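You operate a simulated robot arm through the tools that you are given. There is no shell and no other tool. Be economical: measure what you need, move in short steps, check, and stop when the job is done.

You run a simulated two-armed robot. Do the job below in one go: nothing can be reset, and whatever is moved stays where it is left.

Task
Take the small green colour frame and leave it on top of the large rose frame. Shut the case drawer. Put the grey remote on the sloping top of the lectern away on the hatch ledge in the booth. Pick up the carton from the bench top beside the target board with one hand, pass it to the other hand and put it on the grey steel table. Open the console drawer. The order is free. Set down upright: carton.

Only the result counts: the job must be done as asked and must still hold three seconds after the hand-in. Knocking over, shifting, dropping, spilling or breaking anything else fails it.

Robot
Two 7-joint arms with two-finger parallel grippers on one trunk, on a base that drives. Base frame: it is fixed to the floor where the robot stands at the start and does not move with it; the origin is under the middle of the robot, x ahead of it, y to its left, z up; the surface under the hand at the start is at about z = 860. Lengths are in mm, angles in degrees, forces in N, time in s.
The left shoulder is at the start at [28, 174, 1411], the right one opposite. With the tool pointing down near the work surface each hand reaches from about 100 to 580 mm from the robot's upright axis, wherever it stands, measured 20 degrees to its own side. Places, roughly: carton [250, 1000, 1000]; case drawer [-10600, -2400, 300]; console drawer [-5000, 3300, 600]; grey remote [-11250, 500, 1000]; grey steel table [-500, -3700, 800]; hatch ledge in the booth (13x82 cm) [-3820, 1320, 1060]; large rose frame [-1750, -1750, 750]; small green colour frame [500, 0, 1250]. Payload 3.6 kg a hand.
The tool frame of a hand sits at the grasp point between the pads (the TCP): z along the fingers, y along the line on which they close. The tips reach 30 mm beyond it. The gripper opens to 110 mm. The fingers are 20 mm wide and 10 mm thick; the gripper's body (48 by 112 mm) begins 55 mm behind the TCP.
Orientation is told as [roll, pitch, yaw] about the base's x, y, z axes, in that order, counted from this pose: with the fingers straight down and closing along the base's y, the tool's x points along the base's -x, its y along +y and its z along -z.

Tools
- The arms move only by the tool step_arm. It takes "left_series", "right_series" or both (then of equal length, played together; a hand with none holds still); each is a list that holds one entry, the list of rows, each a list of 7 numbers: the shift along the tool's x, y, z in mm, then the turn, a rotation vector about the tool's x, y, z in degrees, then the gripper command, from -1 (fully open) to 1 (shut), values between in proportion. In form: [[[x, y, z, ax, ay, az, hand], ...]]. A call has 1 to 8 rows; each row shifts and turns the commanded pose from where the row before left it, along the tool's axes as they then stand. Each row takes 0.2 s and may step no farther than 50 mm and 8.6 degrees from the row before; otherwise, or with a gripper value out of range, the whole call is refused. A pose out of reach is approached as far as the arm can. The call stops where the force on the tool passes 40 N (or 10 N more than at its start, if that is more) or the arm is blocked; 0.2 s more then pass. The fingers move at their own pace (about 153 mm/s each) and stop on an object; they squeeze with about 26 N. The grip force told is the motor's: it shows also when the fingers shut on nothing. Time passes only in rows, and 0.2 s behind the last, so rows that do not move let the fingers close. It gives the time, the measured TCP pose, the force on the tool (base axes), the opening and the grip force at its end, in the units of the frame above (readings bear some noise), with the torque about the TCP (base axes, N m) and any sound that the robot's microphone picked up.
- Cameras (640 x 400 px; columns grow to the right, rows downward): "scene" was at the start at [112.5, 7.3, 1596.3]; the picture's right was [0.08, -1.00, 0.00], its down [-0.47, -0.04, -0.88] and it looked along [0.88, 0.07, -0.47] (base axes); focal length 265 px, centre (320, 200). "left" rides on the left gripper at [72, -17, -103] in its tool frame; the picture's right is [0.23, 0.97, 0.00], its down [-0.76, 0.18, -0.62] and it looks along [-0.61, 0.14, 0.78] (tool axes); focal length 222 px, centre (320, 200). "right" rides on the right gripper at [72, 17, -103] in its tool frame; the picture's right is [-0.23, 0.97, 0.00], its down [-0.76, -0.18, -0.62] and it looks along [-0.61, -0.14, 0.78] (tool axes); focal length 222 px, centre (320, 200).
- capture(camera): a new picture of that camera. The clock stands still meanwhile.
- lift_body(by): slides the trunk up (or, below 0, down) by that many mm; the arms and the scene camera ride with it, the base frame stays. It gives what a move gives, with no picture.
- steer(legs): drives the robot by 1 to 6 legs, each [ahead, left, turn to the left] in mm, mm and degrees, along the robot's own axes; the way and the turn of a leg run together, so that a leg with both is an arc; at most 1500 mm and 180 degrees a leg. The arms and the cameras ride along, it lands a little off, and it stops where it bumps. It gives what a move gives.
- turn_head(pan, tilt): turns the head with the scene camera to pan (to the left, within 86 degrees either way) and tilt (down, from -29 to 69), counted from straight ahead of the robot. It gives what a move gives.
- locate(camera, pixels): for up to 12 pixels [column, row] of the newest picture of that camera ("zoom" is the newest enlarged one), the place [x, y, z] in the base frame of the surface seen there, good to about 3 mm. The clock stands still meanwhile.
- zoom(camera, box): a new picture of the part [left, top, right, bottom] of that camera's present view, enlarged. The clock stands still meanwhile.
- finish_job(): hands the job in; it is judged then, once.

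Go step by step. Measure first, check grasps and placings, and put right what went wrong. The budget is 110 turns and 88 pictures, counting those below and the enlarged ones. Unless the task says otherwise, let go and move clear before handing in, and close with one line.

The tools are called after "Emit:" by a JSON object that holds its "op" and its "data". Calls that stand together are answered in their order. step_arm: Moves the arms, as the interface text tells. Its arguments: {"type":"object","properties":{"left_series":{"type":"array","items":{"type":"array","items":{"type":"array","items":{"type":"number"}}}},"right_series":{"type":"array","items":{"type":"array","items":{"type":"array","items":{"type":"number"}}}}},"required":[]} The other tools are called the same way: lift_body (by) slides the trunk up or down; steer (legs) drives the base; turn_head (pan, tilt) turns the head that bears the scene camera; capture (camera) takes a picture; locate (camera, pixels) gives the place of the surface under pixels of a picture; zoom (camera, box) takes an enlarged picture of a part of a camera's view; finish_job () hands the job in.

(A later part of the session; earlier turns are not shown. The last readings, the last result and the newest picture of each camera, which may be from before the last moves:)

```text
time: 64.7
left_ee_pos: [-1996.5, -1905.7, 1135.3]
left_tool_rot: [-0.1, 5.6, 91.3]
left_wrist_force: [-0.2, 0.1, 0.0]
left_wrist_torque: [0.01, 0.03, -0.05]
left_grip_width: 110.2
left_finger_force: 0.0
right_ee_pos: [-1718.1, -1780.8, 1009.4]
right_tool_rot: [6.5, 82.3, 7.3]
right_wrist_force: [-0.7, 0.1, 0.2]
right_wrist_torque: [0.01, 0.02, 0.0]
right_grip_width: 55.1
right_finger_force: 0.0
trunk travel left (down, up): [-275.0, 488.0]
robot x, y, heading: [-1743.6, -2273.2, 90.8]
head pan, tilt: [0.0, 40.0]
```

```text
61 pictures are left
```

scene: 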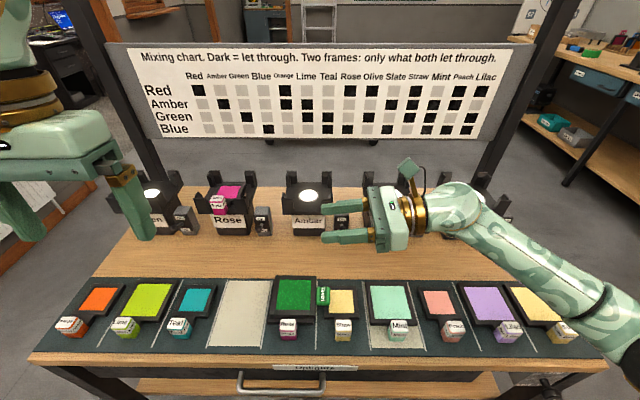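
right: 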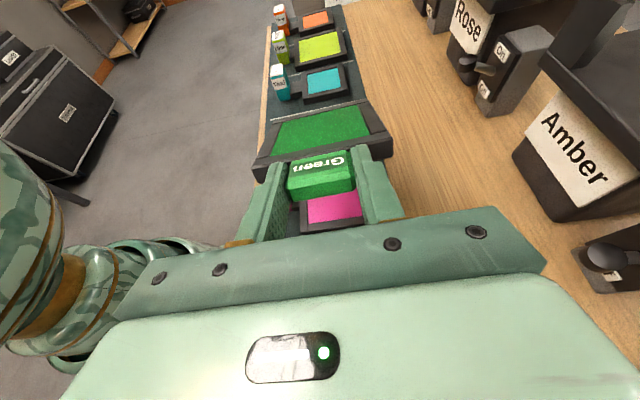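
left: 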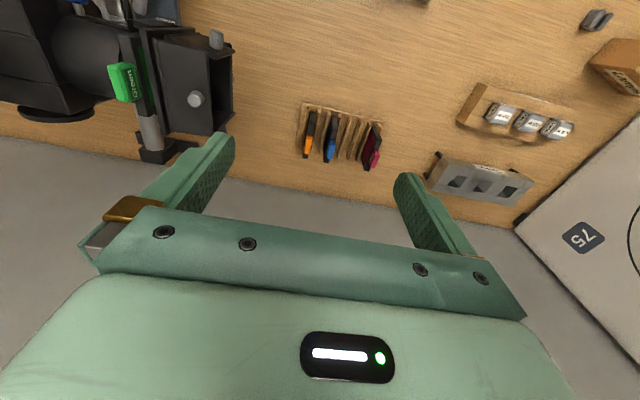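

The green frame rests squarely on the rose frame. I'll raise the trunk, back off, turn the right hand fingers-down again and drive to the bench for the carton.

Emit:
{"op": "lift_body", "data": {"by": 300}}

Emit:
{"op": "steer", "data": {"legs": [[-150, 0, -0.8], [0, -1250, 0]]}}

Emit:
{"op": "step_arm", "data": {"right_series": [[[0, 0, 0, 0, -8.3, 0, 0], [0, 0, 0, 0, -8.3, 0, 0], [0, 0, 0, 0, -8.3, 0, 0], [0, 0, 0, 0, -8.3, 0, 0], [0, 0, 0, 0, -8.3, 0, 0], [0, 0, 0, 0, -8.3, 0, 0], [0, 0, 0, 0, -8.3, 0, 0], [0, 0, 0, 0, -8.3, 0, 0]]]}}

Emit:
{"op": "step_arm", "data": {"right_series": [[[0, -20, 0, 0, -8.3, 0, -1], [0, -20, 0, 0, -8, 0, -1], [0, -20, 0, 0, 0, 0, -1], [0, -20, 0, 0, 0, 0, -1]]]}}

Emit:
{"op": "steer", "data": {"legs": [[1500, 0, 0], [1500, 0, 0], [0, 0, -90]]}}

Emit:
{"op": "turn_head", "data": {"pan": 30, "tilt": 30}}

Emit:
{"op": "capture", "data": {"camera": "scene"}}

```text
time: 67.7
left_ee_pos: [-1996.6, -1906.1, 1435.2]
left_tool_rot: [-0.1, 5.6, 91.1]
left_wrist_force: [0.1, -0.7, -0.5]
left_wrist_torque: [-0.01, -0.01, 0.01]
left_grip_width: 109.7
left_finger_force: 0.1
right_ee_pos: [-1718.6, -1777.4, 1308.8]
right_tool_rot: [6.4, 82.1, 7.2]
right_wrist_force: [-0.4, 0.4, 0.1]
right_wrist_torque: [-0.03, -0.02, -0.02]
right_grip_width: 55.1
right_finger_force: 0.1
trunk travel left (down, up): [-575.0, 188.0]
robot x, y, heading: [-1741.5, -2276.9, 90.5]
head pan, tilt: [0.0, 40.0]
```

```text
time: 75.0
left_ee_pos: [-742.5, -2063.9, 1435.4]
left_tool_rot: [-0.1, 5.6, 88.9]
left_wrist_force: [0.3, -1.5, 0.0]
left_wrist_torque: [-0.02, -0.01, 0.03]
left_grip_width: 109.8
left_finger_force: 0.1
right_ee_pos: [-460.4, -1949.0, 1309.0]
right_tool_rot: [6.7, 82.1, 5.1]
right_wrist_force: [-0.6, 1.5, 1.4]
right_wrist_torque: [-0.01, 0.01, 0.0]
right_grip_width: 54.9
right_finger_force: 0.1
trunk travel left (down, up): [-575.0, 188.0]
robot x, y, heading: [-504.1, -2444.2, 88.5]
head pan, tilt: [0.0, 40.0]
```

```text
time: 76.8
left_ee_pos: [-743.8, -2063.8, 1435.6]
left_tool_rot: [-0.3, 5.6, 89.0]
left_wrist_force: [-0.2, -0.4, -0.4]
left_wrist_torque: [0.02, 0.0, -0.02]
left_grip_width: 110.1
left_finger_force: 0.0
right_ee_pos: [-461.5, -1948.3, 1309.7]
right_tool_rot: [1.1, 15.7, -1.2]
right_wrist_force: [0.5, -0.5, 0.3]
right_wrist_torque: [0.06, -0.03, 0.02]
right_grip_width: 55.2
right_finger_force: 0.0
trunk travel left (down, up): [-575.0, 188.0]
robot x, y, heading: [-505.1, -2442.0, 88.5]
head pan, tilt: [0.0, 40.0]
```

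```text
time: 77.8
left_ee_pos: [-743.1, -2064.5, 1435.6]
left_tool_rot: [-0.2, 5.6, 89.0]
left_wrist_force: [0.0, 0.4, -0.3]
left_wrist_torque: [0.0, -0.01, -0.04]
left_grip_width: 110.1
left_finger_force: 0.1
right_ee_pos: [-461.9, -2030.0, 1310.2]
right_tool_rot: [0.9, -0.5, -1.5]
right_wrist_force: [0.2, -0.4, 0.3]
right_wrist_torque: [0.0, 0.02, -0.02]
right_grip_width: 110.1
right_finger_force: 0.2
trunk travel left (down, up): [-575.0, 188.0]
robot x, y, heading: [-506.7, -2445.8, 88.8]
head pan, tilt: [0.0, 40.0]
```

```text
time: 95.9
left_ee_pos: [48.0, 742.6, 1435.9]
left_tool_rot: [-0.1, 5.6, -4.5]
left_wrist_force: [0.5, 0.6, 0.2]
left_wrist_torque: [0.04, 0.01, 0.01]
left_grip_width: 109.9
left_finger_force: 0.0
right_ee_pos: [66.6, 459.7, 1309.7]
right_tool_rot: [0.8, -0.5, -94.8]
right_wrist_force: [0.1, 0.4, 0.2]
right_wrist_torque: [0.01, -0.02, -0.01]
right_grip_width: 109.9
right_finger_force: 0.0
trunk travel left (down, up): [-575.0, 188.0]
robot x, y, heading: [-347.0, 527.2, -5.0]
head pan, tilt: [0.0, 40.0]
```

```text
time: 96.9
left_ee_pos: [47.0, 743.4, 1436.2]
left_tool_rot: [-0.1, 5.7, -4.5]
left_wrist_force: [-0.6, 0.2, 0.1]
left_wrist_torque: [-0.03, -0.01, 0.01]
left_grip_width: 110.1
left_finger_force: 0.1
right_ee_pos: [66.8, 459.9, 1309.6]
right_tool_rot: [0.8, -0.4, -94.9]
right_wrist_force: [0.4, 0.2, -0.5]
right_wrist_torque: [0.03, 0.03, 0.04]
right_grip_width: 110.0
right_finger_force: 0.1
trunk travel left (down, up): [-575.0, 188.0]
robot x, y, heading: [-347.1, 529.2, -5.0]
head pan, tilt: [30.0, 30.0]
```

```text
60 pictures are left
```

scene: 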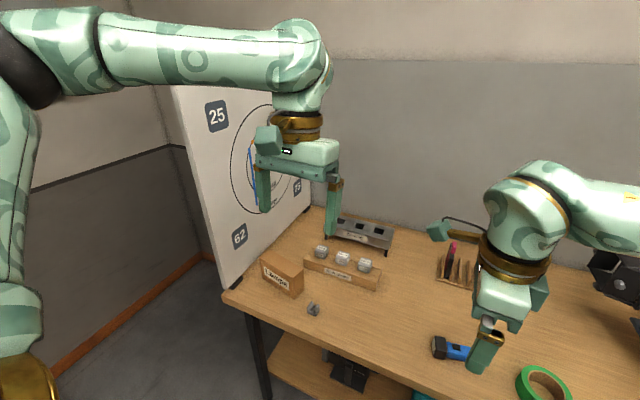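

The carton is at scene (283,278) near the bench's corner by the target board. I'll zoom and measure it.

Emit:
{"op": "zoom", "data": {"camera": "scene", "box": [200, 200, 400, 325]}}

Emit:
{"op": "locate", "data": {"camera": "zoom", "pixels": [[200, 185], [285, 170], [330, 230], [195, 230], [265, 205], [260, 310], [335, 270], [80, 290], [330, 335], [345, 200], [460, 230], [390, 270]]}}

```text
3.20 times, centred on (300, 262) of scene
```

zoom: 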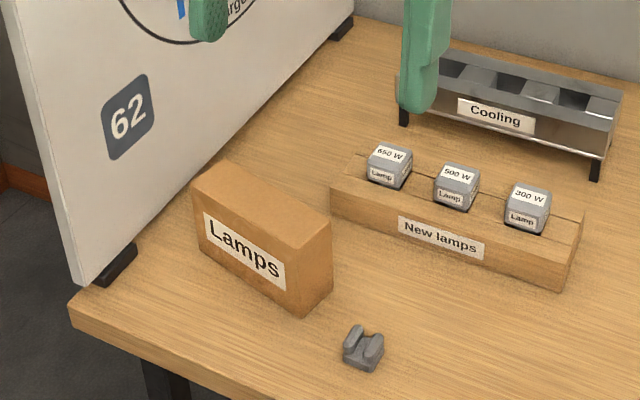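

```text
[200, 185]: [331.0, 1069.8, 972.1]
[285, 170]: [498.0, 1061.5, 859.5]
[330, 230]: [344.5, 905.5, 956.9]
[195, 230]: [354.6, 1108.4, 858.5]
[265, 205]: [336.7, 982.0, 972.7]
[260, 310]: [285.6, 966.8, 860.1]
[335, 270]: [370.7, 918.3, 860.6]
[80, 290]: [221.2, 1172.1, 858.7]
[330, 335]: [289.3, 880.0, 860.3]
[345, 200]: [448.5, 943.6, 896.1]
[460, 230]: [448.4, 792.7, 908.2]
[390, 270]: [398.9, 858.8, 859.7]
```

Emit:
{"op": "locate", "data": {"camera": "zoom", "pixels": [[228, 168], [200, 190], [325, 220], [298, 244], [240, 190], [275, 222], [220, 240], [280, 280], [325, 270], [213, 178], [312, 232]]}}

```text
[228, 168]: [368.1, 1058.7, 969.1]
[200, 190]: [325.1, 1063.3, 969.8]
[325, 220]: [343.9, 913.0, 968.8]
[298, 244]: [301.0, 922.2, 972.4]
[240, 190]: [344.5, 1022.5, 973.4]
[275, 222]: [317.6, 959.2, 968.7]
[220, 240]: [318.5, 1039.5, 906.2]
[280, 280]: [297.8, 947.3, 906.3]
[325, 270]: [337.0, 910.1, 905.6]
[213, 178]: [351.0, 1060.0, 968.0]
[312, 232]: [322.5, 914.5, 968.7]
```

The carton is 150×46×112 mm: centre (335,988), top z≈971, turned about −10°, with the target board close to its left. I'll use the right hand on its right half with the camera outward; first I pull the left hand in, turn the right wrist and drive closer.

Emit:
{"op": "step_arm", "data": {"left_series": [[[40, 0, 0, 0, 0, 0, -1], [40, 0, 0, 0, 0, 0, -1], [30, 0, 0, 0, 0, 0, -1], [0, 0, 0, 0, 0, 0, -1], [0, 0, 0, 0, 0, 0, -1], [0, 0, 0, 0, 0, 0, -1], [0, 0, 0, 0, 0, 0, -1], [0, 0, 0, 0, 0, 0, -1]]], "right_series": [[[0, 0, 0, 0, 0, -8.4, -1], [0, 0, 0, 0, 0, -8.4, -1], [0, 0, 0, 0, 0, -8.4, -1], [0, 0, 0, 0, 0, -8.4, -1], [0, 0, 0, 0, 0, -8.4, -1], [0, 0, 0, 0, 0, -8.4, -1], [0, 0, 0, 0, 0, -8.4, -1], [0, 0, 0, 0, 0, -8.4, -1]]]}}

Emit:
{"op": "step_arm", "data": {"right_series": [[[0, 0, 0, 0, 0, -8.4, -1], [0, 0, 0, 0, 0, -8.4, -1], [0, 0, 0, 0, 0, -8.4, -1], [0, 0, 0, 0, 0, -8.4, -1], [0, 0, 0, 0, 0, -8.4, -1], [0, 0, 0, 0, 0, -8.4, -1], [0, 0, 0, 0, 0, -8.4, -1], [0, 0, 0, 0, 0, -8.4, -1]]]}}

Emit:
{"op": "steer", "data": {"legs": [[0, 0, 25], [345, 160, 0]]}}

```text
time: 98.7
left_ee_pos: [-5.7, 751.1, 1442.0]
left_tool_rot: [0.0, 5.3, -4.3]
left_wrist_force: [-0.8, -0.3, -0.5]
left_wrist_torque: [-0.02, 0.02, 0.03]
left_grip_width: 110.1
left_finger_force: 0.0
left hand out of reach, approached as far as the arm can: row 2, 3
right_ee_pos: [66.2, 458.3, 1309.8]
right_tool_rot: [-0.1, -1.0, -27.5]
right_wrist_force: [0.1, 0.0, -0.2]
right_wrist_torque: [-0.03, 0.01, 0.03]
right_grip_width: 109.9
right_finger_force: 0.0
trunk travel left (down, up): [-575.0, 188.0]
robot x, y, heading: [-344.8, 528.1, -4.7]
head pan, tilt: [30.0, 30.0]
```

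```text
time: 100.5
left_ee_pos: [-5.5, 753.0, 1441.4]
left_tool_rot: [-0.1, 5.3, -4.2]
left_wrist_force: [0.1, -0.7, -0.2]
left_wrist_torque: [0.03, 0.03, -0.01]
left_grip_width: 110.0
left_finger_force: 0.0
right_ee_pos: [65.9, 458.7, 1311.7]
right_tool_rot: [-0.9, -0.4, 37.0]
right_wrist_force: [0.0, 0.0, -0.2]
right_wrist_torque: [0.02, 0.0, 0.01]
right_grip_width: 110.1
right_finger_force: 0.0
trunk travel left (down, up): [-575.0, 188.0]
robot x, y, heading: [-348.6, 525.0, -5.1]
head pan, tilt: [30.0, 30.0]
```

```text
time: 104.2
left_ee_pos: [135.1, 1145.2, 1442.6]
left_tool_rot: [-0.1, 5.3, 20.8]
left_wrist_force: [-0.1, -0.7, -0.2]
left_wrist_torque: [-0.03, -0.01, -0.01]
left_grip_width: 109.9
left_finger_force: 0.0
right_ee_pos: [323.2, 909.8, 1311.3]
right_tool_rot: [-1.0, -0.4, 61.8]
right_wrist_force: [0.5, -0.4, -0.3]
right_wrist_torque: [0.0, 0.02, -0.03]
right_grip_width: 109.9
right_finger_force: 0.0
trunk travel left (down, up): [-575.0, 188.0]
robot x, y, heading: [-78.4, 799.7, 20.2]
head pan, tilt: [30.0, 30.0]
```

The hand is at yaw 62°, (323,910). I'll finish turning to 80°, centre over the right half and come down to z≈1030 to check.

Emit:
{"op": "step_arm", "data": {"right_series": [[[0, 0, 0, 0.4, 0, -6, -1], [0, 0, 0, 0.4, 0, -6, -1], [-17, 1, 0, 0, 0, -6, -1], [-17, 1, 40, 0, 0, 0, -1], [0, 0, 48, 0, 0, 0, -1], [0, 0, 48, 0, 0, 0, -1], [0, 0, 48, 0, 0, 0, -1], [0, 0, 48, 0, 0, 0, -1]]]}}

Emit:
{"op": "step_arm", "data": {"right_series": [[[0, 0, 40, 0, 0, 0, -1], [0, 0, 0, 0, 0, 0, -1]]]}}

Emit:
{"op": "capture", "data": {"camera": "right"}}

Emit:
{"op": "capture", "data": {"camera": "scene"}}

```text
time: 106.0
left_ee_pos: [135.2, 1145.6, 1441.5]
left_tool_rot: [0.0, 5.3, 20.7]
left_wrist_force: [0.1, 1.0, -0.1]
left_wrist_torque: [0.02, 0.01, 0.0]
left_grip_width: 109.9
left_finger_force: 0.1
right_ee_pos: [335.9, 922.0, 1079.5]
right_tool_rot: [-1.0, -0.4, 61.8]
right_wrist_force: [0.4, 0.3, -0.2]
right_wrist_torque: [-0.01, 0.0, 0.0]
right_grip_width: 110.0
right_finger_force: 0.1
right hand out of reach, approached as far as the arm can: row 1, 2, 3
trunk travel left (down, up): [-575.0, 188.0]
robot x, y, heading: [-79.3, 794.5, 20.3]
head pan, tilt: [30.0, 30.0]
```

```text
time: 106.6
left_ee_pos: [135.7, 1144.9, 1440.8]
left_tool_rot: [-0.1, 5.3, 20.7]
left_wrist_force: [0.1, -0.2, -0.1]
left_wrist_torque: [-0.01, 0.02, -0.01]
left_grip_width: 109.9
left_finger_force: 0.1
right_ee_pos: [335.1, 925.1, 1041.0]
right_tool_rot: [-1.0, -0.4, 61.8]
right_wrist_force: [1.0, -0.5, -0.2]
right_wrist_torque: [0.0, 0.0, 0.0]
right_grip_width: 110.2
right_finger_force: 0.0
trunk travel left (down, up): [-575.0, 188.0]
robot x, y, heading: [-76.5, 797.3, 19.9]
head pan, tilt: [30.0, 30.0]
```

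```text
58 pictures are left
```

right: 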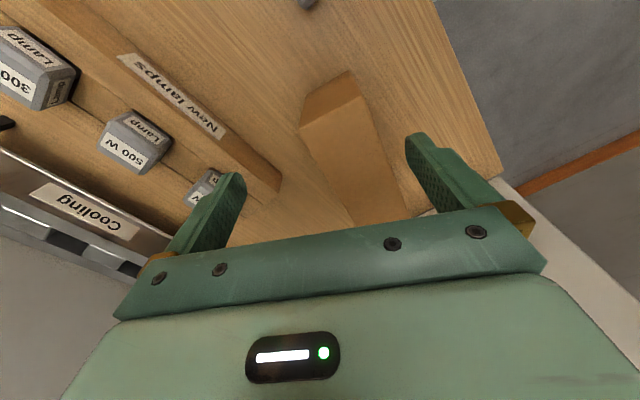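

```text
57 pictures are left
```

scene: 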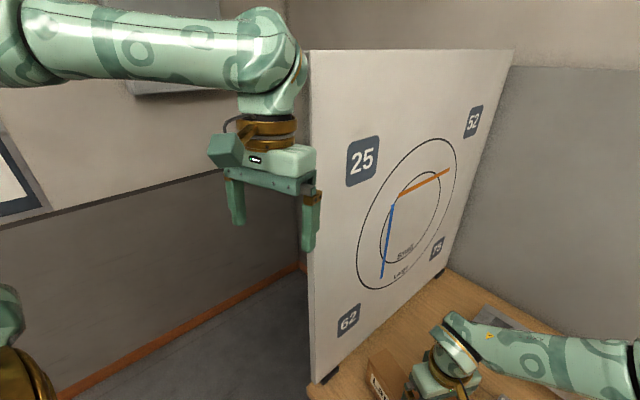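

The right wrist has reached its turning limit at yaw 62° (relative +41°). I'll use the opposite turn (relative −95°) instead and later take the carton's left end with a tilted left hand. I raise the right hand, turn it back, and tuck the left hand low and close.

Emit:
{"op": "step_arm", "data": {"right_series": [[[0, 0, -45, 0, 0, 0, -1], [0, 0, -45, 0, 0, 0, -1], [0, 0, -45, 0, 0, 0, -1], [0, 0, -45, 0, 0, 0, -1], [0, 0, 0, 0, 0, 8.5, -1], [0, 0, 0, 0, 0, 8.5, -1], [0, 0, 0, 0, 0, 8.5, -1], [0, 0, 0, 0, 0, 8.5, -1]]], "left_series": [[[0, 0, 40, 0, 0, 0, -1], [0, 0, 45, 0, 0, 0, -1], [0, 0, 45, 0, 0, 0, -1], [10, 0, 45, 0, 0, 0, -1], [20, 0, 40, 0, 0, 0, -1], [40, 0, 0, 0, 0, 0, -1], [40, 0, 0, 0, 0, 0, -1], [30, 0, 0, 0, 0, 0, -1]]]}}

Emit:
{"op": "step_arm", "data": {"right_series": [[[0, 0, 0, 0, 0, 8.5, -1], [0, 0, 0, 0, 0, 8.5, -1], [0, 0, 0, 0, 0, 8.5, -1], [0, 0, 0, 0, 0, 8.5, -1], [0, 0, 0, 0, 0, 8.5, -1], [0, 0, 0, 0, 0, 8.5, -1], [0, 0, 0, 0, 0, 8.5, -1], [0, 0, 0, 0, 0, 8.5, -1]]]}}

Emit:
{"op": "step_arm", "data": {"right_series": [[[0, 0, 0, 0, 0, 8.5, -1], [0, 0, 0, 0, 0, 8.5, -1], [0, 0, 0, 0, 0, 8.5, -1], [0, 0, 0, 0, 0, 8.5, -1]]]}}

Emit:
{"op": "steer", "data": {"legs": [[-40, 0, -25], [0, 125, 0]]}}

```text
time: 108.4
left_ee_pos: [66.6, 1118.7, 1232.0]
left_tool_rot: [-0.1, 5.3, 20.9]
left_wrist_force: [-0.4, -0.4, 0.6]
left_wrist_torque: [0.02, 0.01, 0.01]
left_grip_width: 109.7
left_finger_force: 0.0
left hand out of reach, approached as far as the arm can: row 6, 7, 8
right_ee_pos: [330.7, 927.2, 1220.9]
right_tool_rot: [-0.6, -0.8, 27.7]
right_wrist_force: [-0.6, 0.0, -0.2]
right_wrist_torque: [-0.02, 0.04, 0.0]
right_grip_width: 109.9
right_finger_force: 0.3
trunk travel left (down, up): [-575.0, 188.0]
robot x, y, heading: [-81.1, 797.6, 20.3]
head pan, tilt: [30.0, 30.0]
```

```text
time: 110.2
left_ee_pos: [66.5, 1118.5, 1232.2]
left_tool_rot: [-0.1, 5.3, 20.8]
left_wrist_force: [-0.2, -1.2, 0.2]
left_wrist_torque: [-0.02, 0.0, 0.01]
left_grip_width: 109.9
left_finger_force: 0.0
right_ee_pos: [333.0, 926.2, 1221.0]
right_tool_rot: [0.5, -0.9, -40.3]
right_wrist_force: [0.2, -0.2, 0.0]
right_wrist_torque: [0.02, 0.03, -0.03]
right_grip_width: 110.3
right_finger_force: 0.0
trunk travel left (down, up): [-575.0, 188.0]
robot x, y, heading: [-77.4, 801.5, 19.8]
head pan, tilt: [30.0, 30.0]
```

```text
time: 111.2
left_ee_pos: [67.5, 1118.9, 1232.8]
left_tool_rot: [-0.2, 5.3, 20.8]
left_wrist_force: [-0.8, -0.3, -0.6]
left_wrist_torque: [0.01, 0.01, -0.01]
left_grip_width: 109.9
left_finger_force: 0.0
right_ee_pos: [333.0, 927.2, 1221.9]
right_tool_rot: [1.0, -0.4, -74.4]
right_wrist_force: [0.5, 0.2, -0.5]
right_wrist_torque: [0.01, -0.02, -0.04]
right_grip_width: 110.0
right_finger_force: 0.0
trunk travel left (down, up): [-575.0, 188.0]
robot x, y, heading: [-75.3, 796.1, 20.1]
head pan, tilt: [30.0, 30.0]
```

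```text
time: 113.7
left_ee_pos: [148.2, 1144.1, 1233.9]
left_tool_rot: [0.0, 5.1, -3.4]
left_wrist_force: [-0.3, -0.3, -0.4]
left_wrist_torque: [0.03, 0.02, 0.0]
left_grip_width: 110.1
left_finger_force: 0.0
right_ee_pos: [312.7, 859.4, 1223.6]
right_tool_rot: [1.2, -0.3, -98.4]
right_wrist_force: [0.3, -0.6, -0.6]
right_wrist_torque: [0.02, -0.02, 0.03]
right_grip_width: 110.0
right_finger_force: 0.1
trunk travel left (down, up): [-575.0, 188.0]
robot x, y, heading: [-113.0, 914.1, -4.2]
head pan, tilt: [30.0, 30.0]
```

Now at yaw −98°. I'll shift over the carton's right half and come down to z≈1030 for a check.

Emit:
{"op": "step_arm", "data": {"right_series": [[[46, 0, 0, 0, 0, 1.6, -1], [45, -1, 0, 0, 0, 0, -1], [0, 0, 48, 0, 0, 0, -1], [0, 0, 48, 0, 0, 0, -1], [0, 0, 48, 0, 0, 0, -1], [0, 0, 46, 0, 0, 0, -1], [0, 0, 0, 0, 0, 0, -1]]]}}

Emit:
{"op": "capture", "data": {"camera": "right"}}

Emit:
{"op": "locate", "data": {"camera": "right", "pixels": [[300, 180], [340, 180], [320, 150], [320, 120]]}}

```text
time: 115.3
left_ee_pos: [148.9, 1143.8, 1234.0]
left_tool_rot: [0.0, 5.1, -3.5]
left_wrist_force: [-0.4, 0.3, -0.1]
left_wrist_torque: [0.01, 0.0, 0.02]
left_grip_width: 110.0
left_finger_force: 0.0
right_ee_pos: [330.8, 947.7, 1030.0]
right_tool_rot: [1.1, -0.3, -100.0]
right_wrist_force: [0.3, -0.2, -0.1]
right_wrist_torque: [0.04, 0.0, 0.02]
right_grip_width: 109.9
right_finger_force: 0.1
trunk travel left (down, up): [-575.0, 188.0]
robot x, y, heading: [-109.9, 911.0, -4.2]
head pan, tilt: [30.0, 30.0]
```

```text
56 pictures are left
```

right: 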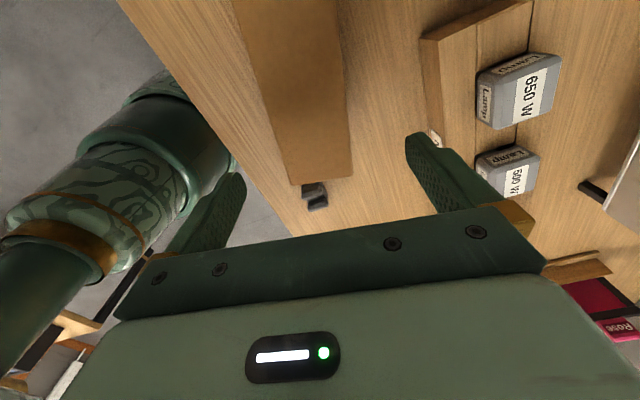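

```text
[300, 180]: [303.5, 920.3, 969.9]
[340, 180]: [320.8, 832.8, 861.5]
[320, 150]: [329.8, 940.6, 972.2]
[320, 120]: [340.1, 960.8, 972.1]
```

The carton lies between the fingers. I'll go down to TCP z≈946, close and check the grip.

Emit:
{"op": "step_arm", "data": {"right_series": [[[0, -2, 30, 0, 0, 0, -0.4], [0, 0, 35, 0, 0, 0, -0.4], [0, 0, 19, 0, 0, 0, -0.4], [0, 0, 0, 0, 0, 0, 1], [0, 0, 0, 0, 0, 0, 1], [0, 0, 0, 0, 0, 0, 1]]]}}

Emit:
{"op": "step_arm", "data": {"right_series": [[[0, 0, -8, 0, 0, 0, 1], [0, 0, -15, 0, 0, 0, 1], [0, 0, -30, 0, 0, 0, 1], [0, 0, -40, 0, 0, 0, 1], [0, 0, -40, 0, 0, 0, 1]]]}}

Emit:
{"op": "capture", "data": {"camera": "right"}}

```text
time: 116.7
left_ee_pos: [149.5, 1145.0, 1233.9]
left_tool_rot: [-0.1, 5.1, -3.5]
left_wrist_force: [-0.2, -0.1, 0.1]
left_wrist_torque: [-0.03, 0.03, 0.0]
left_grip_width: 109.8
left_finger_force: 0.0
right_ee_pos: [330.3, 947.8, 966.9]
right_tool_rot: [1.2, -0.2, -100.1]
right_wrist_force: [-1.7, -0.4, 0.6]
right_wrist_torque: [-0.04, 0.23, 0.01]
right_grip_width: 58.0
right_finger_force: 26.5
right hand out of reach, approached as far as the arm can: row 3
trunk travel left (down, up): [-575.0, 188.0]
robot x, y, heading: [-110.3, 915.7, -4.1]
head pan, tilt: [30.0, 30.0]
```

```text
time: 117.9
left_ee_pos: [149.1, 1144.6, 1233.5]
left_tool_rot: [-0.2, 5.1, -3.5]
left_wrist_force: [0.5, -0.5, -0.3]
left_wrist_torque: [-0.01, -0.02, 0.02]
left_grip_width: 109.9
left_finger_force: 0.1
right_ee_pos: [329.3, 948.3, 1098.8]
right_tool_rot: [1.3, -0.5, -100.1]
right_wrist_force: [0.5, -0.4, -4.1]
right_wrist_torque: [-0.15, 0.02, 0.01]
right_grip_width: 57.7
right_finger_force: 26.1
trunk travel left (down, up): [-575.0, 188.0]
robot x, y, heading: [-108.5, 909.8, -4.1]
head pan, tilt: [30.0, 30.0]
```

```text
55 pictures are left
```

right: 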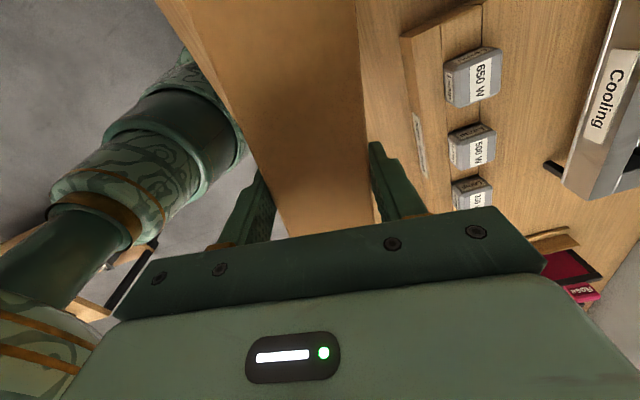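

The carton is held (opening 57.7, lifted cleanly). I'll raise it a little, back away into free floor and turn the left hand to point right with its camera up.

Emit:
{"op": "step_arm", "data": {"right_series": [[[0, 0, -30, 0, 0, 0, 1], [0, 0, 0, 0, 0, 0, 1]]]}}

Emit:
{"op": "steer", "data": {"legs": [[-500, 0, 0], [0, -500, 0]]}}

Emit:
{"op": "step_arm", "data": {"left_series": [[[0, 0, 0, 0, -5.1, 0, -1], [0, 0, 0, 0, 0, -8.4, -1], [0, 0, 0, 0, 0, -8.4, -1], [0, 0, 0, 0, 0, -8.4, -1], [0, 0, 0, 0, 0, -8.4, -1], [0, 0, 0, 0, 0, -8.4, -1], [0, 0, 0, 0, 0, -8.4, -1], [0, 0, 0, 0, 0, -8.4, -1]]]}}

Emit:
{"op": "step_arm", "data": {"left_series": [[[0, 0, 0, 0, 0, -8.4, -1], [0, 0, 0, 0, 0, -8.4, -1], [0, 0, 0, 0, 0, -7, -1], [0, 0, 0, 0, 8, 0, -1], [0, 0, 0, 0, 8, 0, -1], [0, 0, 0, 0, 8, 0, -1], [0, 0, 0, 0, 8, 0, -1], [0, 0, 0, 0, 8, 0, -1]]]}}

Emit:
{"op": "step_arm", "data": {"left_series": [[[0, 0, 0, 0, 8, 0, -1], [0, 0, 0, 0, 8, 0, -1], [0, 0, 0, 0, 8, 0, -1], [0, 0, 0, 0, 8, 0, -1], [0, 0, 0, 0, 0, 0, -1]]]}}

Emit:
{"op": "turn_head", "data": {"pan": 15, "tilt": 40}}

Emit:
{"op": "capture", "data": {"camera": "scene"}}

```text
time: 118.5
left_ee_pos: [149.0, 1144.7, 1234.5]
left_tool_rot: [-0.1, 5.1, -3.5]
left_wrist_force: [0.8, 0.3, 0.3]
left_wrist_torque: [0.06, -0.01, -0.02]
left_grip_width: 110.1
left_finger_force: 0.0
right_ee_pos: [328.6, 948.3, 1130.8]
right_tool_rot: [1.2, -0.3, -100.0]
right_wrist_force: [0.2, 0.1, -2.2]
right_wrist_torque: [-0.15, 0.05, -0.03]
right_grip_width: 58.1
right_finger_force: 25.6
trunk travel left (down, up): [-575.0, 188.0]
robot x, y, heading: [-109.1, 909.6, -4.2]
head pan, tilt: [30.0, 30.0]
```

```text
time: 124.0
left_ee_pos: [-385.1, 679.6, 1233.4]
left_tool_rot: [-0.1, 5.3, -3.6]
left_wrist_force: [-0.5, -0.5, 0.2]
left_wrist_torque: [-0.01, -0.01, 0.01]
left_grip_width: 110.2
left_finger_force: 0.1
right_ee_pos: [-207.6, 483.8, 1127.7]
right_tool_rot: [1.0, -0.4, -100.3]
right_wrist_force: [0.5, 0.5, -2.6]
right_wrist_torque: [-0.12, 0.03, 0.02]
right_grip_width: 57.7
right_finger_force: 26.2
trunk travel left (down, up): [-575.0, 188.0]
robot x, y, heading: [-649.3, 450.2, -4.3]
head pan, tilt: [30.0, 30.0]
```

```text
time: 125.8
left_ee_pos: [-369.7, 679.9, 1229.6]
left_tool_rot: [0.3, 0.3, 55.1]
left_wrist_force: [0.6, -0.6, 0.2]
left_wrist_torque: [0.01, 0.0, -0.02]
left_grip_width: 110.0
left_finger_force: 0.0
left hand out of reach, approached as far as the arm can: row 1
right_ee_pos: [-207.8, 484.3, 1128.3]
right_tool_rot: [1.0, -0.4, -100.3]
right_wrist_force: [0.9, 0.4, -2.1]
right_wrist_torque: [-0.12, 0.01, 0.01]
right_grip_width: 57.8
right_finger_force: 25.7
trunk travel left (down, up): [-575.0, 188.0]
robot x, y, heading: [-647.0, 451.3, -4.5]
head pan, tilt: [30.0, 30.0]
```

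```text
time: 127.6
left_ee_pos: [-368.4, 683.9, 1234.0]
left_tool_rot: [0.5, 40.7, 71.9]
left_wrist_force: [-0.2, -0.8, -0.3]
left_wrist_torque: [-0.02, 0.03, -0.04]
left_grip_width: 110.0
left_finger_force: 0.1
left hand out of reach, approached as far as the arm can: row 2, 3
right_ee_pos: [-206.9, 483.6, 1127.6]
right_tool_rot: [1.0, -0.4, -100.3]
right_wrist_force: [-0.2, 0.3, -2.7]
right_wrist_torque: [-0.13, 0.08, -0.02]
right_grip_width: 57.8
right_finger_force: 26.0
trunk travel left (down, up): [-575.0, 188.0]
robot x, y, heading: [-650.9, 448.2, -4.3]
head pan, tilt: [30.0, 30.0]
```

```text
time: 128.8
left_ee_pos: [-369.0, 670.2, 1235.4]
left_tool_rot: [0.8, 63.7, 69.0]
left_wrist_force: [0.5, 0.7, -1.0]
left_wrist_torque: [0.0, 0.04, 0.02]
left_grip_width: 110.0
left_finger_force: 0.0
left hand out of reach, approached as far as the arm can: row 3, 4
right_ee_pos: [-207.8, 483.9, 1128.3]
right_tool_rot: [1.1, -0.4, -100.2]
right_wrist_force: [0.4, 0.9, -3.2]
right_wrist_torque: [-0.13, 0.06, -0.01]
right_grip_width: 57.7
right_finger_force: 26.0
trunk travel left (down, up): [-575.0, 188.0]
robot x, y, heading: [-651.5, 449.6, -4.5]
head pan, tilt: [30.0, 30.0]
```

```text
time: 129.6
left_ee_pos: [-369.0, 670.2, 1235.5]
left_tool_rot: [0.9, 63.8, 69.0]
left_wrist_force: [-0.1, -0.1, -0.5]
left_wrist_torque: [0.03, 0.01, -0.02]
left_grip_width: 110.0
left_finger_force: 0.1
right_ee_pos: [-207.7, 483.5, 1127.7]
right_tool_rot: [1.0, -0.3, -100.3]
right_wrist_force: [-0.5, -0.5, -2.4]
right_wrist_torque: [-0.16, 0.02, 0.01]
right_grip_width: 57.6
right_finger_force: 26.1
trunk travel left (down, up): [-575.0, 188.0]
robot x, y, heading: [-651.7, 449.2, -4.5]
head pan, tilt: [15.0, 40.0]
```

```text
54 pictures are left
```

scene: 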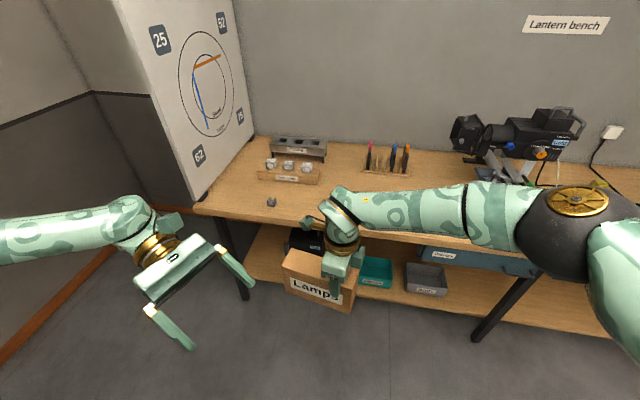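

The left hand stands at yaw 69°, pitch 64°, and the carton hangs level in the right hand. I'll bring the left to a pre-grasp 120 mm out from the carton's left end, aligned with its thin axis.

Emit:
{"op": "step_arm", "data": {"left_series": [[[-28.1, -35.9, -4.6, 0, 0, 0, -1], [-28.1, -35.9, -4.6, 0, 0, 0, -1], [-28.1, -35.9, -4.6, 0, 0, 0, -1], [-28.1, -35.9, -4.6, 0, 0, 0, -1], [-28.1, -35.9, -4.6, 0, 0, 0, -1], [0, 0, 0, 4.8, 3.1, -2.35, -1], [0, 0, 0, 4.8, 3.1, -2.35, -1], [0, 0, 0, 0, 0, 0, -1]]]}}

Emit:
{"op": "capture", "data": {"camera": "left"}}

Emit:
{"op": "capture", "data": {"camera": "scene"}}

```text
time: 131.3
left_ee_pos: [-172.2, 678.7, 1120.2]
left_tool_rot: [2.8, 69.9, 81.6]
left_wrist_force: [0.0, -0.3, 0.4]
left_wrist_torque: [0.01, 0.04, 0.0]
left_grip_width: 110.0
left_finger_force: 0.0
right_ee_pos: [-207.6, 483.3, 1127.1]
right_tool_rot: [0.9, -0.4, -100.2]
right_wrist_force: [-0.2, 0.5, -3.1]
right_wrist_torque: [-0.16, 0.05, -0.01]
right_grip_width: 57.8
right_finger_force: 26.1
trunk travel left (down, up): [-575.0, 188.0]
robot x, y, heading: [-649.7, 449.1, -4.2]
head pan, tilt: [15.0, 40.0]
```

```text
53 pictures are left
```

left: 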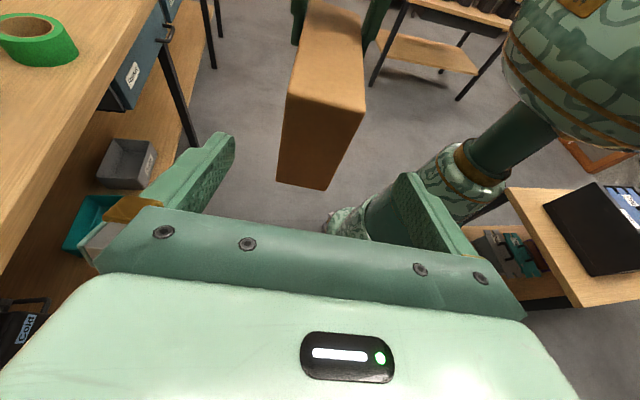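

```text
52 pictures are left
```

scene: 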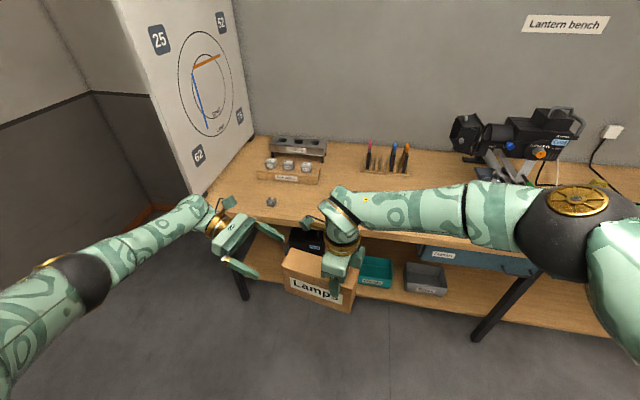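

The carton's end face shows between the left fingers at (320,145). I'll measure the end face to line up exactly.

Emit:
{"op": "locate", "data": {"camera": "left", "pixels": [[294, 102], [360, 113], [325, 183], [282, 176], [320, 140], [340, 40], [312, 40], [325, 70]]}}

```text
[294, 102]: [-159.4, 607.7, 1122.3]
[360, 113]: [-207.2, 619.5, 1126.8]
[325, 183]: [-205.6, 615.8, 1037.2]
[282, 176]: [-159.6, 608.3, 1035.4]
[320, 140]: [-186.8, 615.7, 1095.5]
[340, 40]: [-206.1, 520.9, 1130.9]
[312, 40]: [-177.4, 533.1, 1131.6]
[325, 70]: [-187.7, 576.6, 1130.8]
```

End face centre is (−184,613,1080). I'll advance 105 mm along the fingers, then close the left hand.

Emit:
{"op": "step_arm", "data": {"left_series": [[[-2.2, -0.5, 35, 0, 0, 0, -1], [-2.2, -0.5, 35, 0, 0, 0, -1], [-2.1, -0.4, 35, 0, 0, 0, -1], [0, 0, 0, 0, 0, 0, -1]]]}}

Emit:
{"op": "capture", "data": {"camera": "left"}}

Emit:
{"op": "zoom", "data": {"camera": "scene", "box": [180, 160, 420, 310]}}

```text
time: 132.3
left_ee_pos: [-188.6, 586.1, 1078.6]
left_tool_rot: [2.6, 70.0, 81.5]
left_wrist_force: [0.3, -0.6, 0.0]
left_wrist_torque: [0.0, -0.01, -0.01]
left_grip_width: 109.9
left_finger_force: 0.1
right_ee_pos: [-206.7, 483.1, 1127.6]
right_tool_rot: [0.8, -0.4, -100.3]
right_wrist_force: [-0.3, -0.3, -3.2]
right_wrist_torque: [-0.16, 0.01, -0.01]
right_grip_width: 57.6
right_finger_force: 26.0
trunk travel left (down, up): [-575.0, 188.0]
robot x, y, heading: [-648.3, 446.7, -4.5]
head pan, tilt: [15.0, 40.0]
```

```text
51 pictures are left
```

left: 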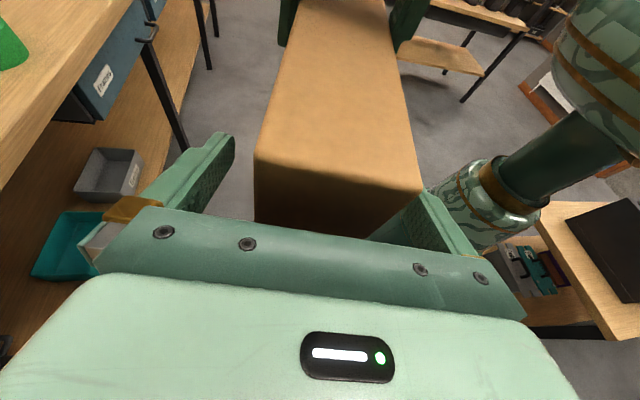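

```text
2.67 times, centred on (300, 235) of scene
```

zoom: 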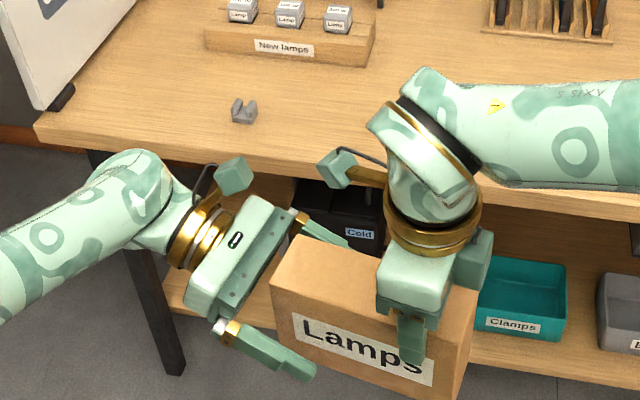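

Fingers straddle the carton's left end, cameras well apart. Closing the left hand, then opening the right.

Emit:
{"op": "step_arm", "data": {"left_series": [[[0, 0, 0, 0, 0, 0, 1], [0, 0, 0, 0, 0, 0, 1], [0, 0, 0, 0, 0, 0, 1], [0, 0, 0, 0, 0, 0, 1]]]}}

Emit:
{"op": "step_arm", "data": {"left_series": [[[0, 0, 0, 0, 0, 0, 1], [0, 0, 0, 0, 0, 0, 1], [0, 0, 0, 0, 0, 0, 1], [0, 0, 0, 0, 0, 0, 1], [0, 0, 0, 0, 0, 0, 1], [0, 0, 0, 0, 0, 0, 1], [0, 0, 0, 0, 0, 0, 1]]], "right_series": [[[0, 0, 0, 0, 0, 0, 0], [0, 0, 0, 0, 0, 0, -0.3], [0, 0, 0, 0, 0, 0, -0.3], [0, 0, -40, 0, 0, 0, -0.3], [0, 0, -40, 0, 0, 0, -0.3], [0, 0, -40, 0, 0, 0, -0.3], [0, 0, -30, 0, 0, 0, -0.3]]]}}

Emit:
{"op": "capture", "data": {"camera": "scene"}}

```text
time: 133.3
left_ee_pos: [-190.0, 586.4, 1079.0]
left_tool_rot: [2.8, 70.0, 81.7]
left_wrist_force: [16.3, -4.3, -7.4]
left_wrist_torque: [0.67, -0.58, 1.7]
left_grip_width: 58.8
left_finger_force: 26.2
right_ee_pos: [-207.7, 485.0, 1127.1]
right_tool_rot: [0.8, -0.3, -100.1]
right_wrist_force: [-17.2, 3.7, 7.8]
right_wrist_torque: [0.38, 1.23, 0.1]
right_grip_width: 57.9
right_finger_force: 26.4
trunk travel left (down, up): [-575.0, 188.0]
robot x, y, heading: [-650.4, 448.5, -4.5]
head pan, tilt: [15.0, 40.0]
```

```text
time: 134.9
left_ee_pos: [-190.4, 587.7, 1077.1]
left_tool_rot: [2.7, 69.9, 81.4]
left_wrist_force: [0.0, 0.0, -0.5]
left_wrist_torque: [0.15, -0.03, 0.02]
left_grip_width: 57.8
left_finger_force: 25.8
right_ee_pos: [-211.6, 483.5, 1276.7]
right_tool_rot: [1.0, -0.5, -100.3]
right_wrist_force: [0.2, 0.0, -0.1]
right_wrist_torque: [-0.06, -0.03, 0.0]
right_grip_width: 71.6
right_finger_force: 0.1
trunk travel left (down, up): [-575.0, 188.0]
robot x, y, heading: [-652.2, 448.0, -4.5]
head pan, tilt: [15.0, 40.0]
```

```text
49 pictures are left
```

scene: 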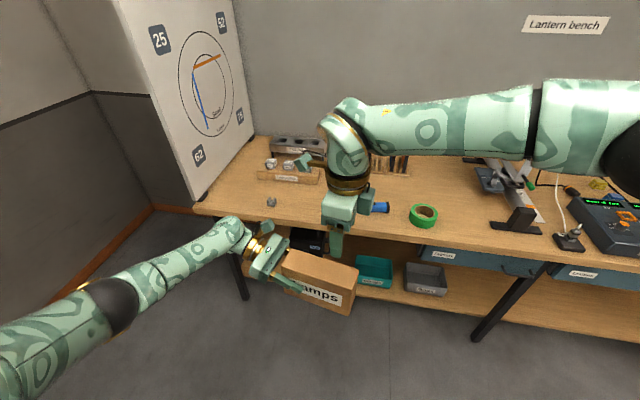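

The carton passed to the left hand (opening 57.8, steady). I'll now drive south towards the grey steel table and look at it.

Emit:
{"op": "steer", "data": {"legs": [[0, 0, -85.5], [1500, 0, 0], [1450, 0, 0]]}}

Emit:
{"op": "turn_head", "data": {"pan": 0, "tilt": 32}}

Emit:
{"op": "capture", "data": {"camera": "scene"}}

```text
time: 153.0
left_ee_pos: [-599.9, -2982.5, 1078.2]
left_tool_rot: [2.7, 69.9, -6.9]
left_wrist_force: [-0.2, 0.5, -0.4]
left_wrist_torque: [-0.02, -0.18, 0.01]
left_grip_width: 57.7
left_finger_force: 26.2
right_ee_pos: [-703.8, -2964.7, 1275.8]
right_tool_rot: [0.9, -0.5, 171.4]
right_wrist_force: [-0.1, -0.5, -1.6]
right_wrist_torque: [0.03, 0.03, 0.02]
right_grip_width: 71.5
right_finger_force: 0.1
trunk travel left (down, up): [-575.0, 188.0]
robot x, y, heading: [-751.5, -2529.3, -92.7]
head pan, tilt: [15.0, 40.0]
```

```text
time: 153.8
left_ee_pos: [-600.9, -2982.5, 1079.3]
left_tool_rot: [2.8, 69.8, -6.9]
left_wrist_force: [0.2, -0.5, -0.2]
left_wrist_torque: [-0.03, -0.16, -0.02]
left_grip_width: 57.9
left_finger_force: 25.6
right_ee_pos: [-703.1, -2964.1, 1275.7]
right_tool_rot: [0.8, -0.3, 171.2]
right_wrist_force: [-0.8, 0.1, -0.2]
right_wrist_torque: [-0.04, -0.03, -0.02]
right_grip_width: 71.5
right_finger_force: 0.1
trunk travel left (down, up): [-575.0, 188.0]
robot x, y, heading: [-747.5, -2525.0, -92.9]
head pan, tilt: [0.0, 32.0]
```

```text
48 pictures are left
```

scene: 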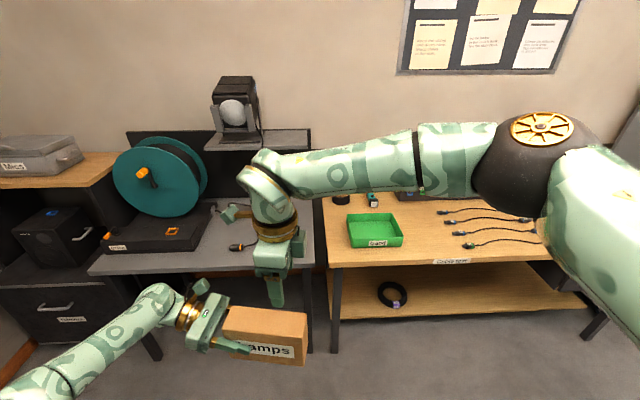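

The grey steel table is at scene (200,260), carrying a cable spool and a tool near (243,246). I'll measure the free area.

Emit:
{"op": "zoom", "data": {"camera": "scene", "box": [80, 120, 340, 282]}}

Emit:
{"op": "locate", "data": {"camera": "scene", "pixels": [[100, 268], [308, 262], [235, 255], [295, 240], [230, 228], [245, 246], [200, 245], [150, 248], [215, 268], [300, 215], [240, 140], [300, 180]]}}

```text
2.46 times, centred on (210, 201) of scene
```

zoom: 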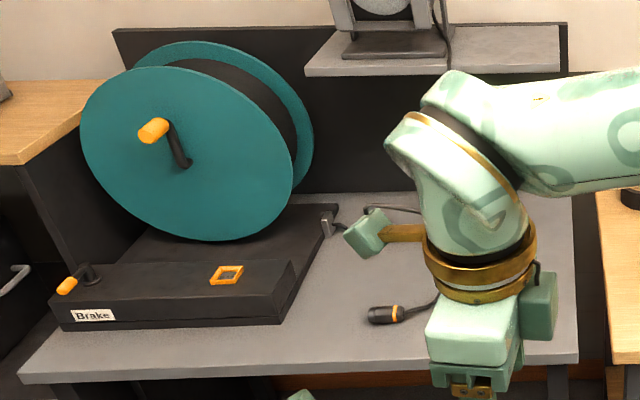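

```text
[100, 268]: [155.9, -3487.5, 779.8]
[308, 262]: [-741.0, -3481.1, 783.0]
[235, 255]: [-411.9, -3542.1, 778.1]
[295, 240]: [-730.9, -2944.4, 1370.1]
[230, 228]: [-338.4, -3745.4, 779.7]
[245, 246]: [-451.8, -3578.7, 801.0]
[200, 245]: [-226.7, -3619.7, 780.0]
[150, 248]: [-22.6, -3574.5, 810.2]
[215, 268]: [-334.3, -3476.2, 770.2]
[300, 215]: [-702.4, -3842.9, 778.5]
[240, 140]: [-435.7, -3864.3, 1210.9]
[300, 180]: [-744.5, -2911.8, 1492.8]
```

I'll move the right hand aside, go 400 mm nearer and look again.

Emit:
{"op": "step_arm", "data": {"right_series": [[[-45, 0, -10, 0, 0, 0, 0], [-45, 0, -10, 0, 0, 0, 0], [-45, -10, -10, 0, 0, 0, 0], [-45, -20, -10, 0, 0, 0, 0], [-30, -30, 0, 0, 0, 0, 0]]]}}

Emit:
{"op": "steer", "data": {"legs": [[0, 0, 2.9], [380, 0, 0]]}}

Emit:
{"op": "turn_head", "data": {"pan": 0, "tilt": 45}}

Emit:
{"op": "capture", "data": {"camera": "scene"}}

```text
refused: row 4 steps farther than a row can; nothing moved
```

```text
time: 156.6
left_ee_pos: [-574.1, -3356.6, 1077.7]
left_tool_rot: [2.9, 70.0, -3.8]
left_wrist_force: [0.2, -0.3, 0.7]
left_wrist_torque: [-0.01, -0.18, -0.01]
left_grip_width: 57.8
left_finger_force: 25.9
right_ee_pos: [-678.0, -3345.8, 1275.8]
right_tool_rot: [0.8, -0.4, 174.4]
right_wrist_force: [0.1, 0.2, -0.6]
right_wrist_torque: [0.01, 0.02, 0.01]
right_grip_width: 71.3
right_finger_force: 0.0
trunk travel left (down, up): [-575.0, 188.0]
robot x, y, heading: [-749.5, -2911.9, -89.9]
head pan, tilt: [0.0, 32.0]
```

```text
time: 157.4
left_ee_pos: [-572.9, -3358.5, 1079.0]
left_tool_rot: [2.7, 69.9, -3.7]
left_wrist_force: [-0.3, -0.3, 0.2]
left_wrist_torque: [-0.02, -0.11, -0.04]
left_grip_width: 57.9
left_finger_force: 25.9
right_ee_pos: [-677.2, -3345.2, 1275.7]
right_tool_rot: [0.9, -0.4, 174.4]
right_wrist_force: [-0.5, 0.3, 0.5]
right_wrist_torque: [-0.03, 0.03, 0.0]
right_grip_width: 71.7
right_finger_force: 0.0
trunk travel left (down, up): [-575.0, 188.0]
robot x, y, heading: [-750.1, -2911.6, -89.6]
head pan, tilt: [0.0, 45.0]
```

```text
46 pictures are left
```

scene: 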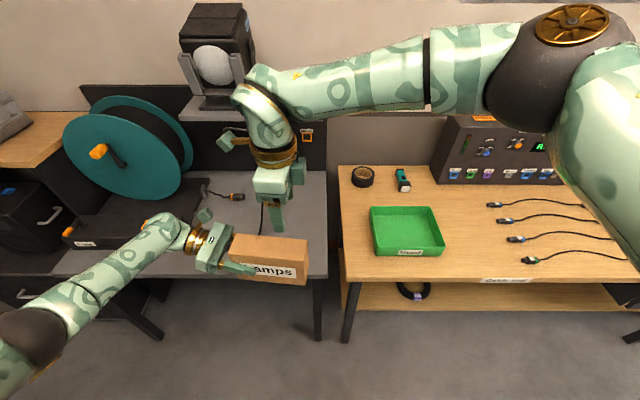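

I'll shift the right hand aside (smaller rows) so the table's free area can be seen.

Emit:
{"op": "step_arm", "data": {"right_series": [[[-45, 0, -10, 0, 0, 0, 0], [-45, 0, -10, 0, 0, 0, 0], [-45, 0, -10, 0, 0, 0, 0], [-45, 0, -10, 0, 0, 0, 0], [-40, 0, 0, 0, 0, 0, 0], [0, -40, 0, 0, 0, 0, 0], [0, -40, 0, 0, 0, 0, 0]]]}}

Emit:
{"op": "zoom", "data": {"camera": "scene", "box": [120, 120, 360, 300]}}

```text
time: 159.0
left_ee_pos: [-574.5, -3355.3, 1078.2]
left_tool_rot: [2.7, 69.7, -3.8]
left_wrist_force: [-0.1, 0.5, 0.0]
left_wrist_torque: [-0.03, -0.17, 0.0]
left_grip_width: 57.8
left_finger_force: 26.4
right_ee_pos: [-893.9, -3243.7, 1314.9]
right_tool_rot: [1.1, -0.4, 174.3]
right_wrist_force: [0.3, 0.3, 0.3]
right_wrist_torque: [-0.05, 0.0, 0.0]
right_grip_width: 55.2
right_finger_force: 0.0
trunk travel left (down, up): [-575.0, 188.0]
robot x, y, heading: [-748.0, -2911.9, -89.8]
head pan, tilt: [0.0, 45.0]
```

```text
2.22 times, centred on (240, 210) of scene
```

zoom: 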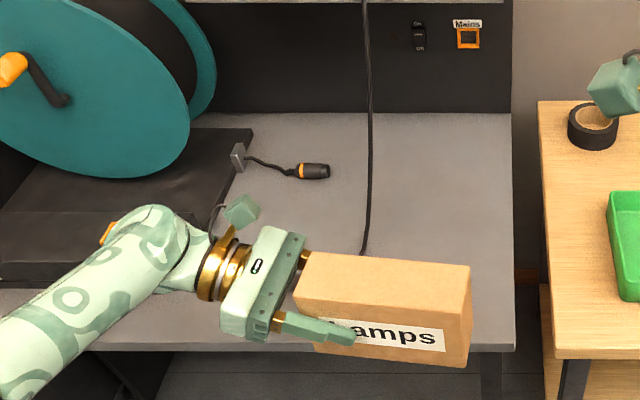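

A cable comes down at zoom (368,180). I'll locate it and the free area to its right.

Emit:
{"op": "locate", "data": {"camera": "zoom", "pixels": [[370, 100], [369, 150], [367, 200], [364, 240], [315, 171], [245, 150], [440, 200], [490, 230], [500, 340], [475, 140], [470, 270], [310, 260]]}}

```text
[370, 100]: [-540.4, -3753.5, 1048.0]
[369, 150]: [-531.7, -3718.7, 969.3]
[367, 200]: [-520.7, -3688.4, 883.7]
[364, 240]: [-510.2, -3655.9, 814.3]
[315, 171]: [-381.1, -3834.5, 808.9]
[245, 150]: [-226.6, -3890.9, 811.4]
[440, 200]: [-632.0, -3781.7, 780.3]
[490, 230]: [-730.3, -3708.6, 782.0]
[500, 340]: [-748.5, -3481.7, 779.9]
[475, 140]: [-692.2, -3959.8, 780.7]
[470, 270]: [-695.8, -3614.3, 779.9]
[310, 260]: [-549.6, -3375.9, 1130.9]
```

The area x −560…−745 is clear; the connector and its cable lie at x≥−520, y≤−3579. I'll set the carton at about (−652,−3520), squaring it with the table and lowering the trunk.

Emit:
{"op": "steer", "data": {"legs": [[0, 0, 5.6], [175, -93, 0]]}}

Emit:
{"op": "lift_body", "data": {"by": -200}}

Emit:
{"op": "capture", "data": {"camera": "scene"}}

Emit:
{"op": "capture", "data": {"camera": "left"}}

```text
time: 161.1
left_ee_pos: [-611.6, -3524.1, 1078.8]
left_tool_rot: [2.7, 69.8, 1.2]
left_wrist_force: [-0.3, -0.2, -0.6]
left_wrist_torque: [0.02, -0.2, 0.0]
left_grip_width: 57.6
left_finger_force: 25.8
right_ee_pos: [-937.7, -3437.3, 1314.6]
right_tool_rot: [0.9, -0.4, 179.3]
right_wrist_force: [0.1, -0.4, -0.4]
right_wrist_torque: [-0.03, 0.01, -0.04]
right_grip_width: 54.9
right_finger_force: 0.1
trunk travel left (down, up): [-575.0, 188.0]
robot x, y, heading: [-824.5, -3090.8, -84.5]
head pan, tilt: [0.0, 45.0]
```

```text
time: 163.3
left_ee_pos: [-611.9, -3522.3, 878.8]
left_tool_rot: [2.7, 70.0, 1.1]
left_wrist_force: [-0.6, 0.1, -0.5]
left_wrist_torque: [-0.02, -0.19, 0.01]
left_grip_width: 57.9
left_finger_force: 25.7
right_ee_pos: [-938.8, -3438.0, 1115.7]
right_tool_rot: [1.0, -0.3, 179.3]
right_wrist_force: [0.2, -0.5, -0.7]
right_wrist_torque: [0.02, 0.0, -0.01]
right_grip_width: 54.9
right_finger_force: 0.3
trunk travel left (down, up): [-375.0, 388.0]
robot x, y, heading: [-824.2, -3092.6, -84.9]
head pan, tilt: [0.0, 45.0]
```

```text
44 pictures are left
```

scene: 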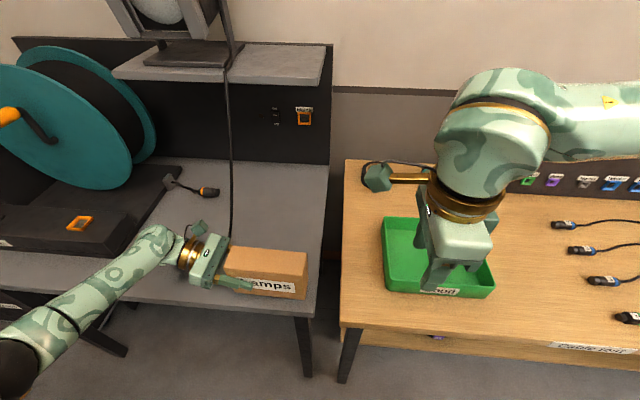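

```text
43 pictures are left
```

left: 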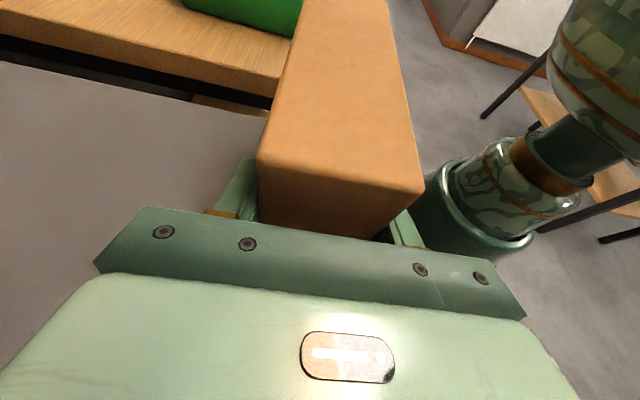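

Checking the carton's corners against the table edge (y≈−3478) and its height.

Emit:
{"op": "zoom", "data": {"camera": "scene", "box": [150, 210, 340, 330]}}

Emit:
{"op": "locate", "data": {"camera": "scene", "pixels": [[232, 270], [302, 283], [303, 255], [236, 250], [300, 294], [255, 288], [295, 305], [312, 300], [230, 230], [270, 262]]}}

```text
3.33 times, centred on (245, 270) of scene
```

zoom: 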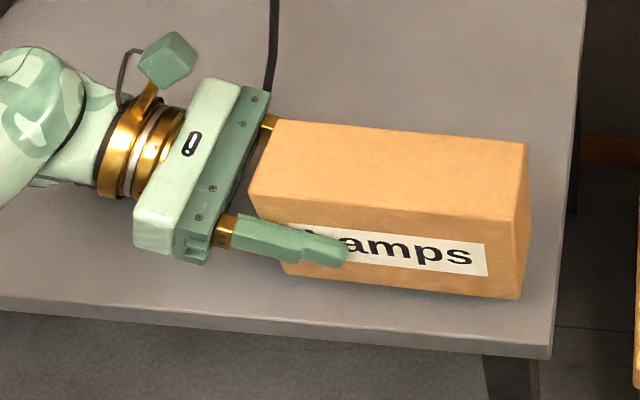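

```text
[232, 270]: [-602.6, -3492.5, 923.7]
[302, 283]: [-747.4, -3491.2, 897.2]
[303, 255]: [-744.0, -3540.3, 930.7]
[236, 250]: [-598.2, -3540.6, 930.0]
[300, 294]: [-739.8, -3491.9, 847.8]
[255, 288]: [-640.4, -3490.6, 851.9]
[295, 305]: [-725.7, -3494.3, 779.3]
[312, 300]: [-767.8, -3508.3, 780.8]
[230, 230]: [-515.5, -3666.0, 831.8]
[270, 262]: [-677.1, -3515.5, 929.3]
```

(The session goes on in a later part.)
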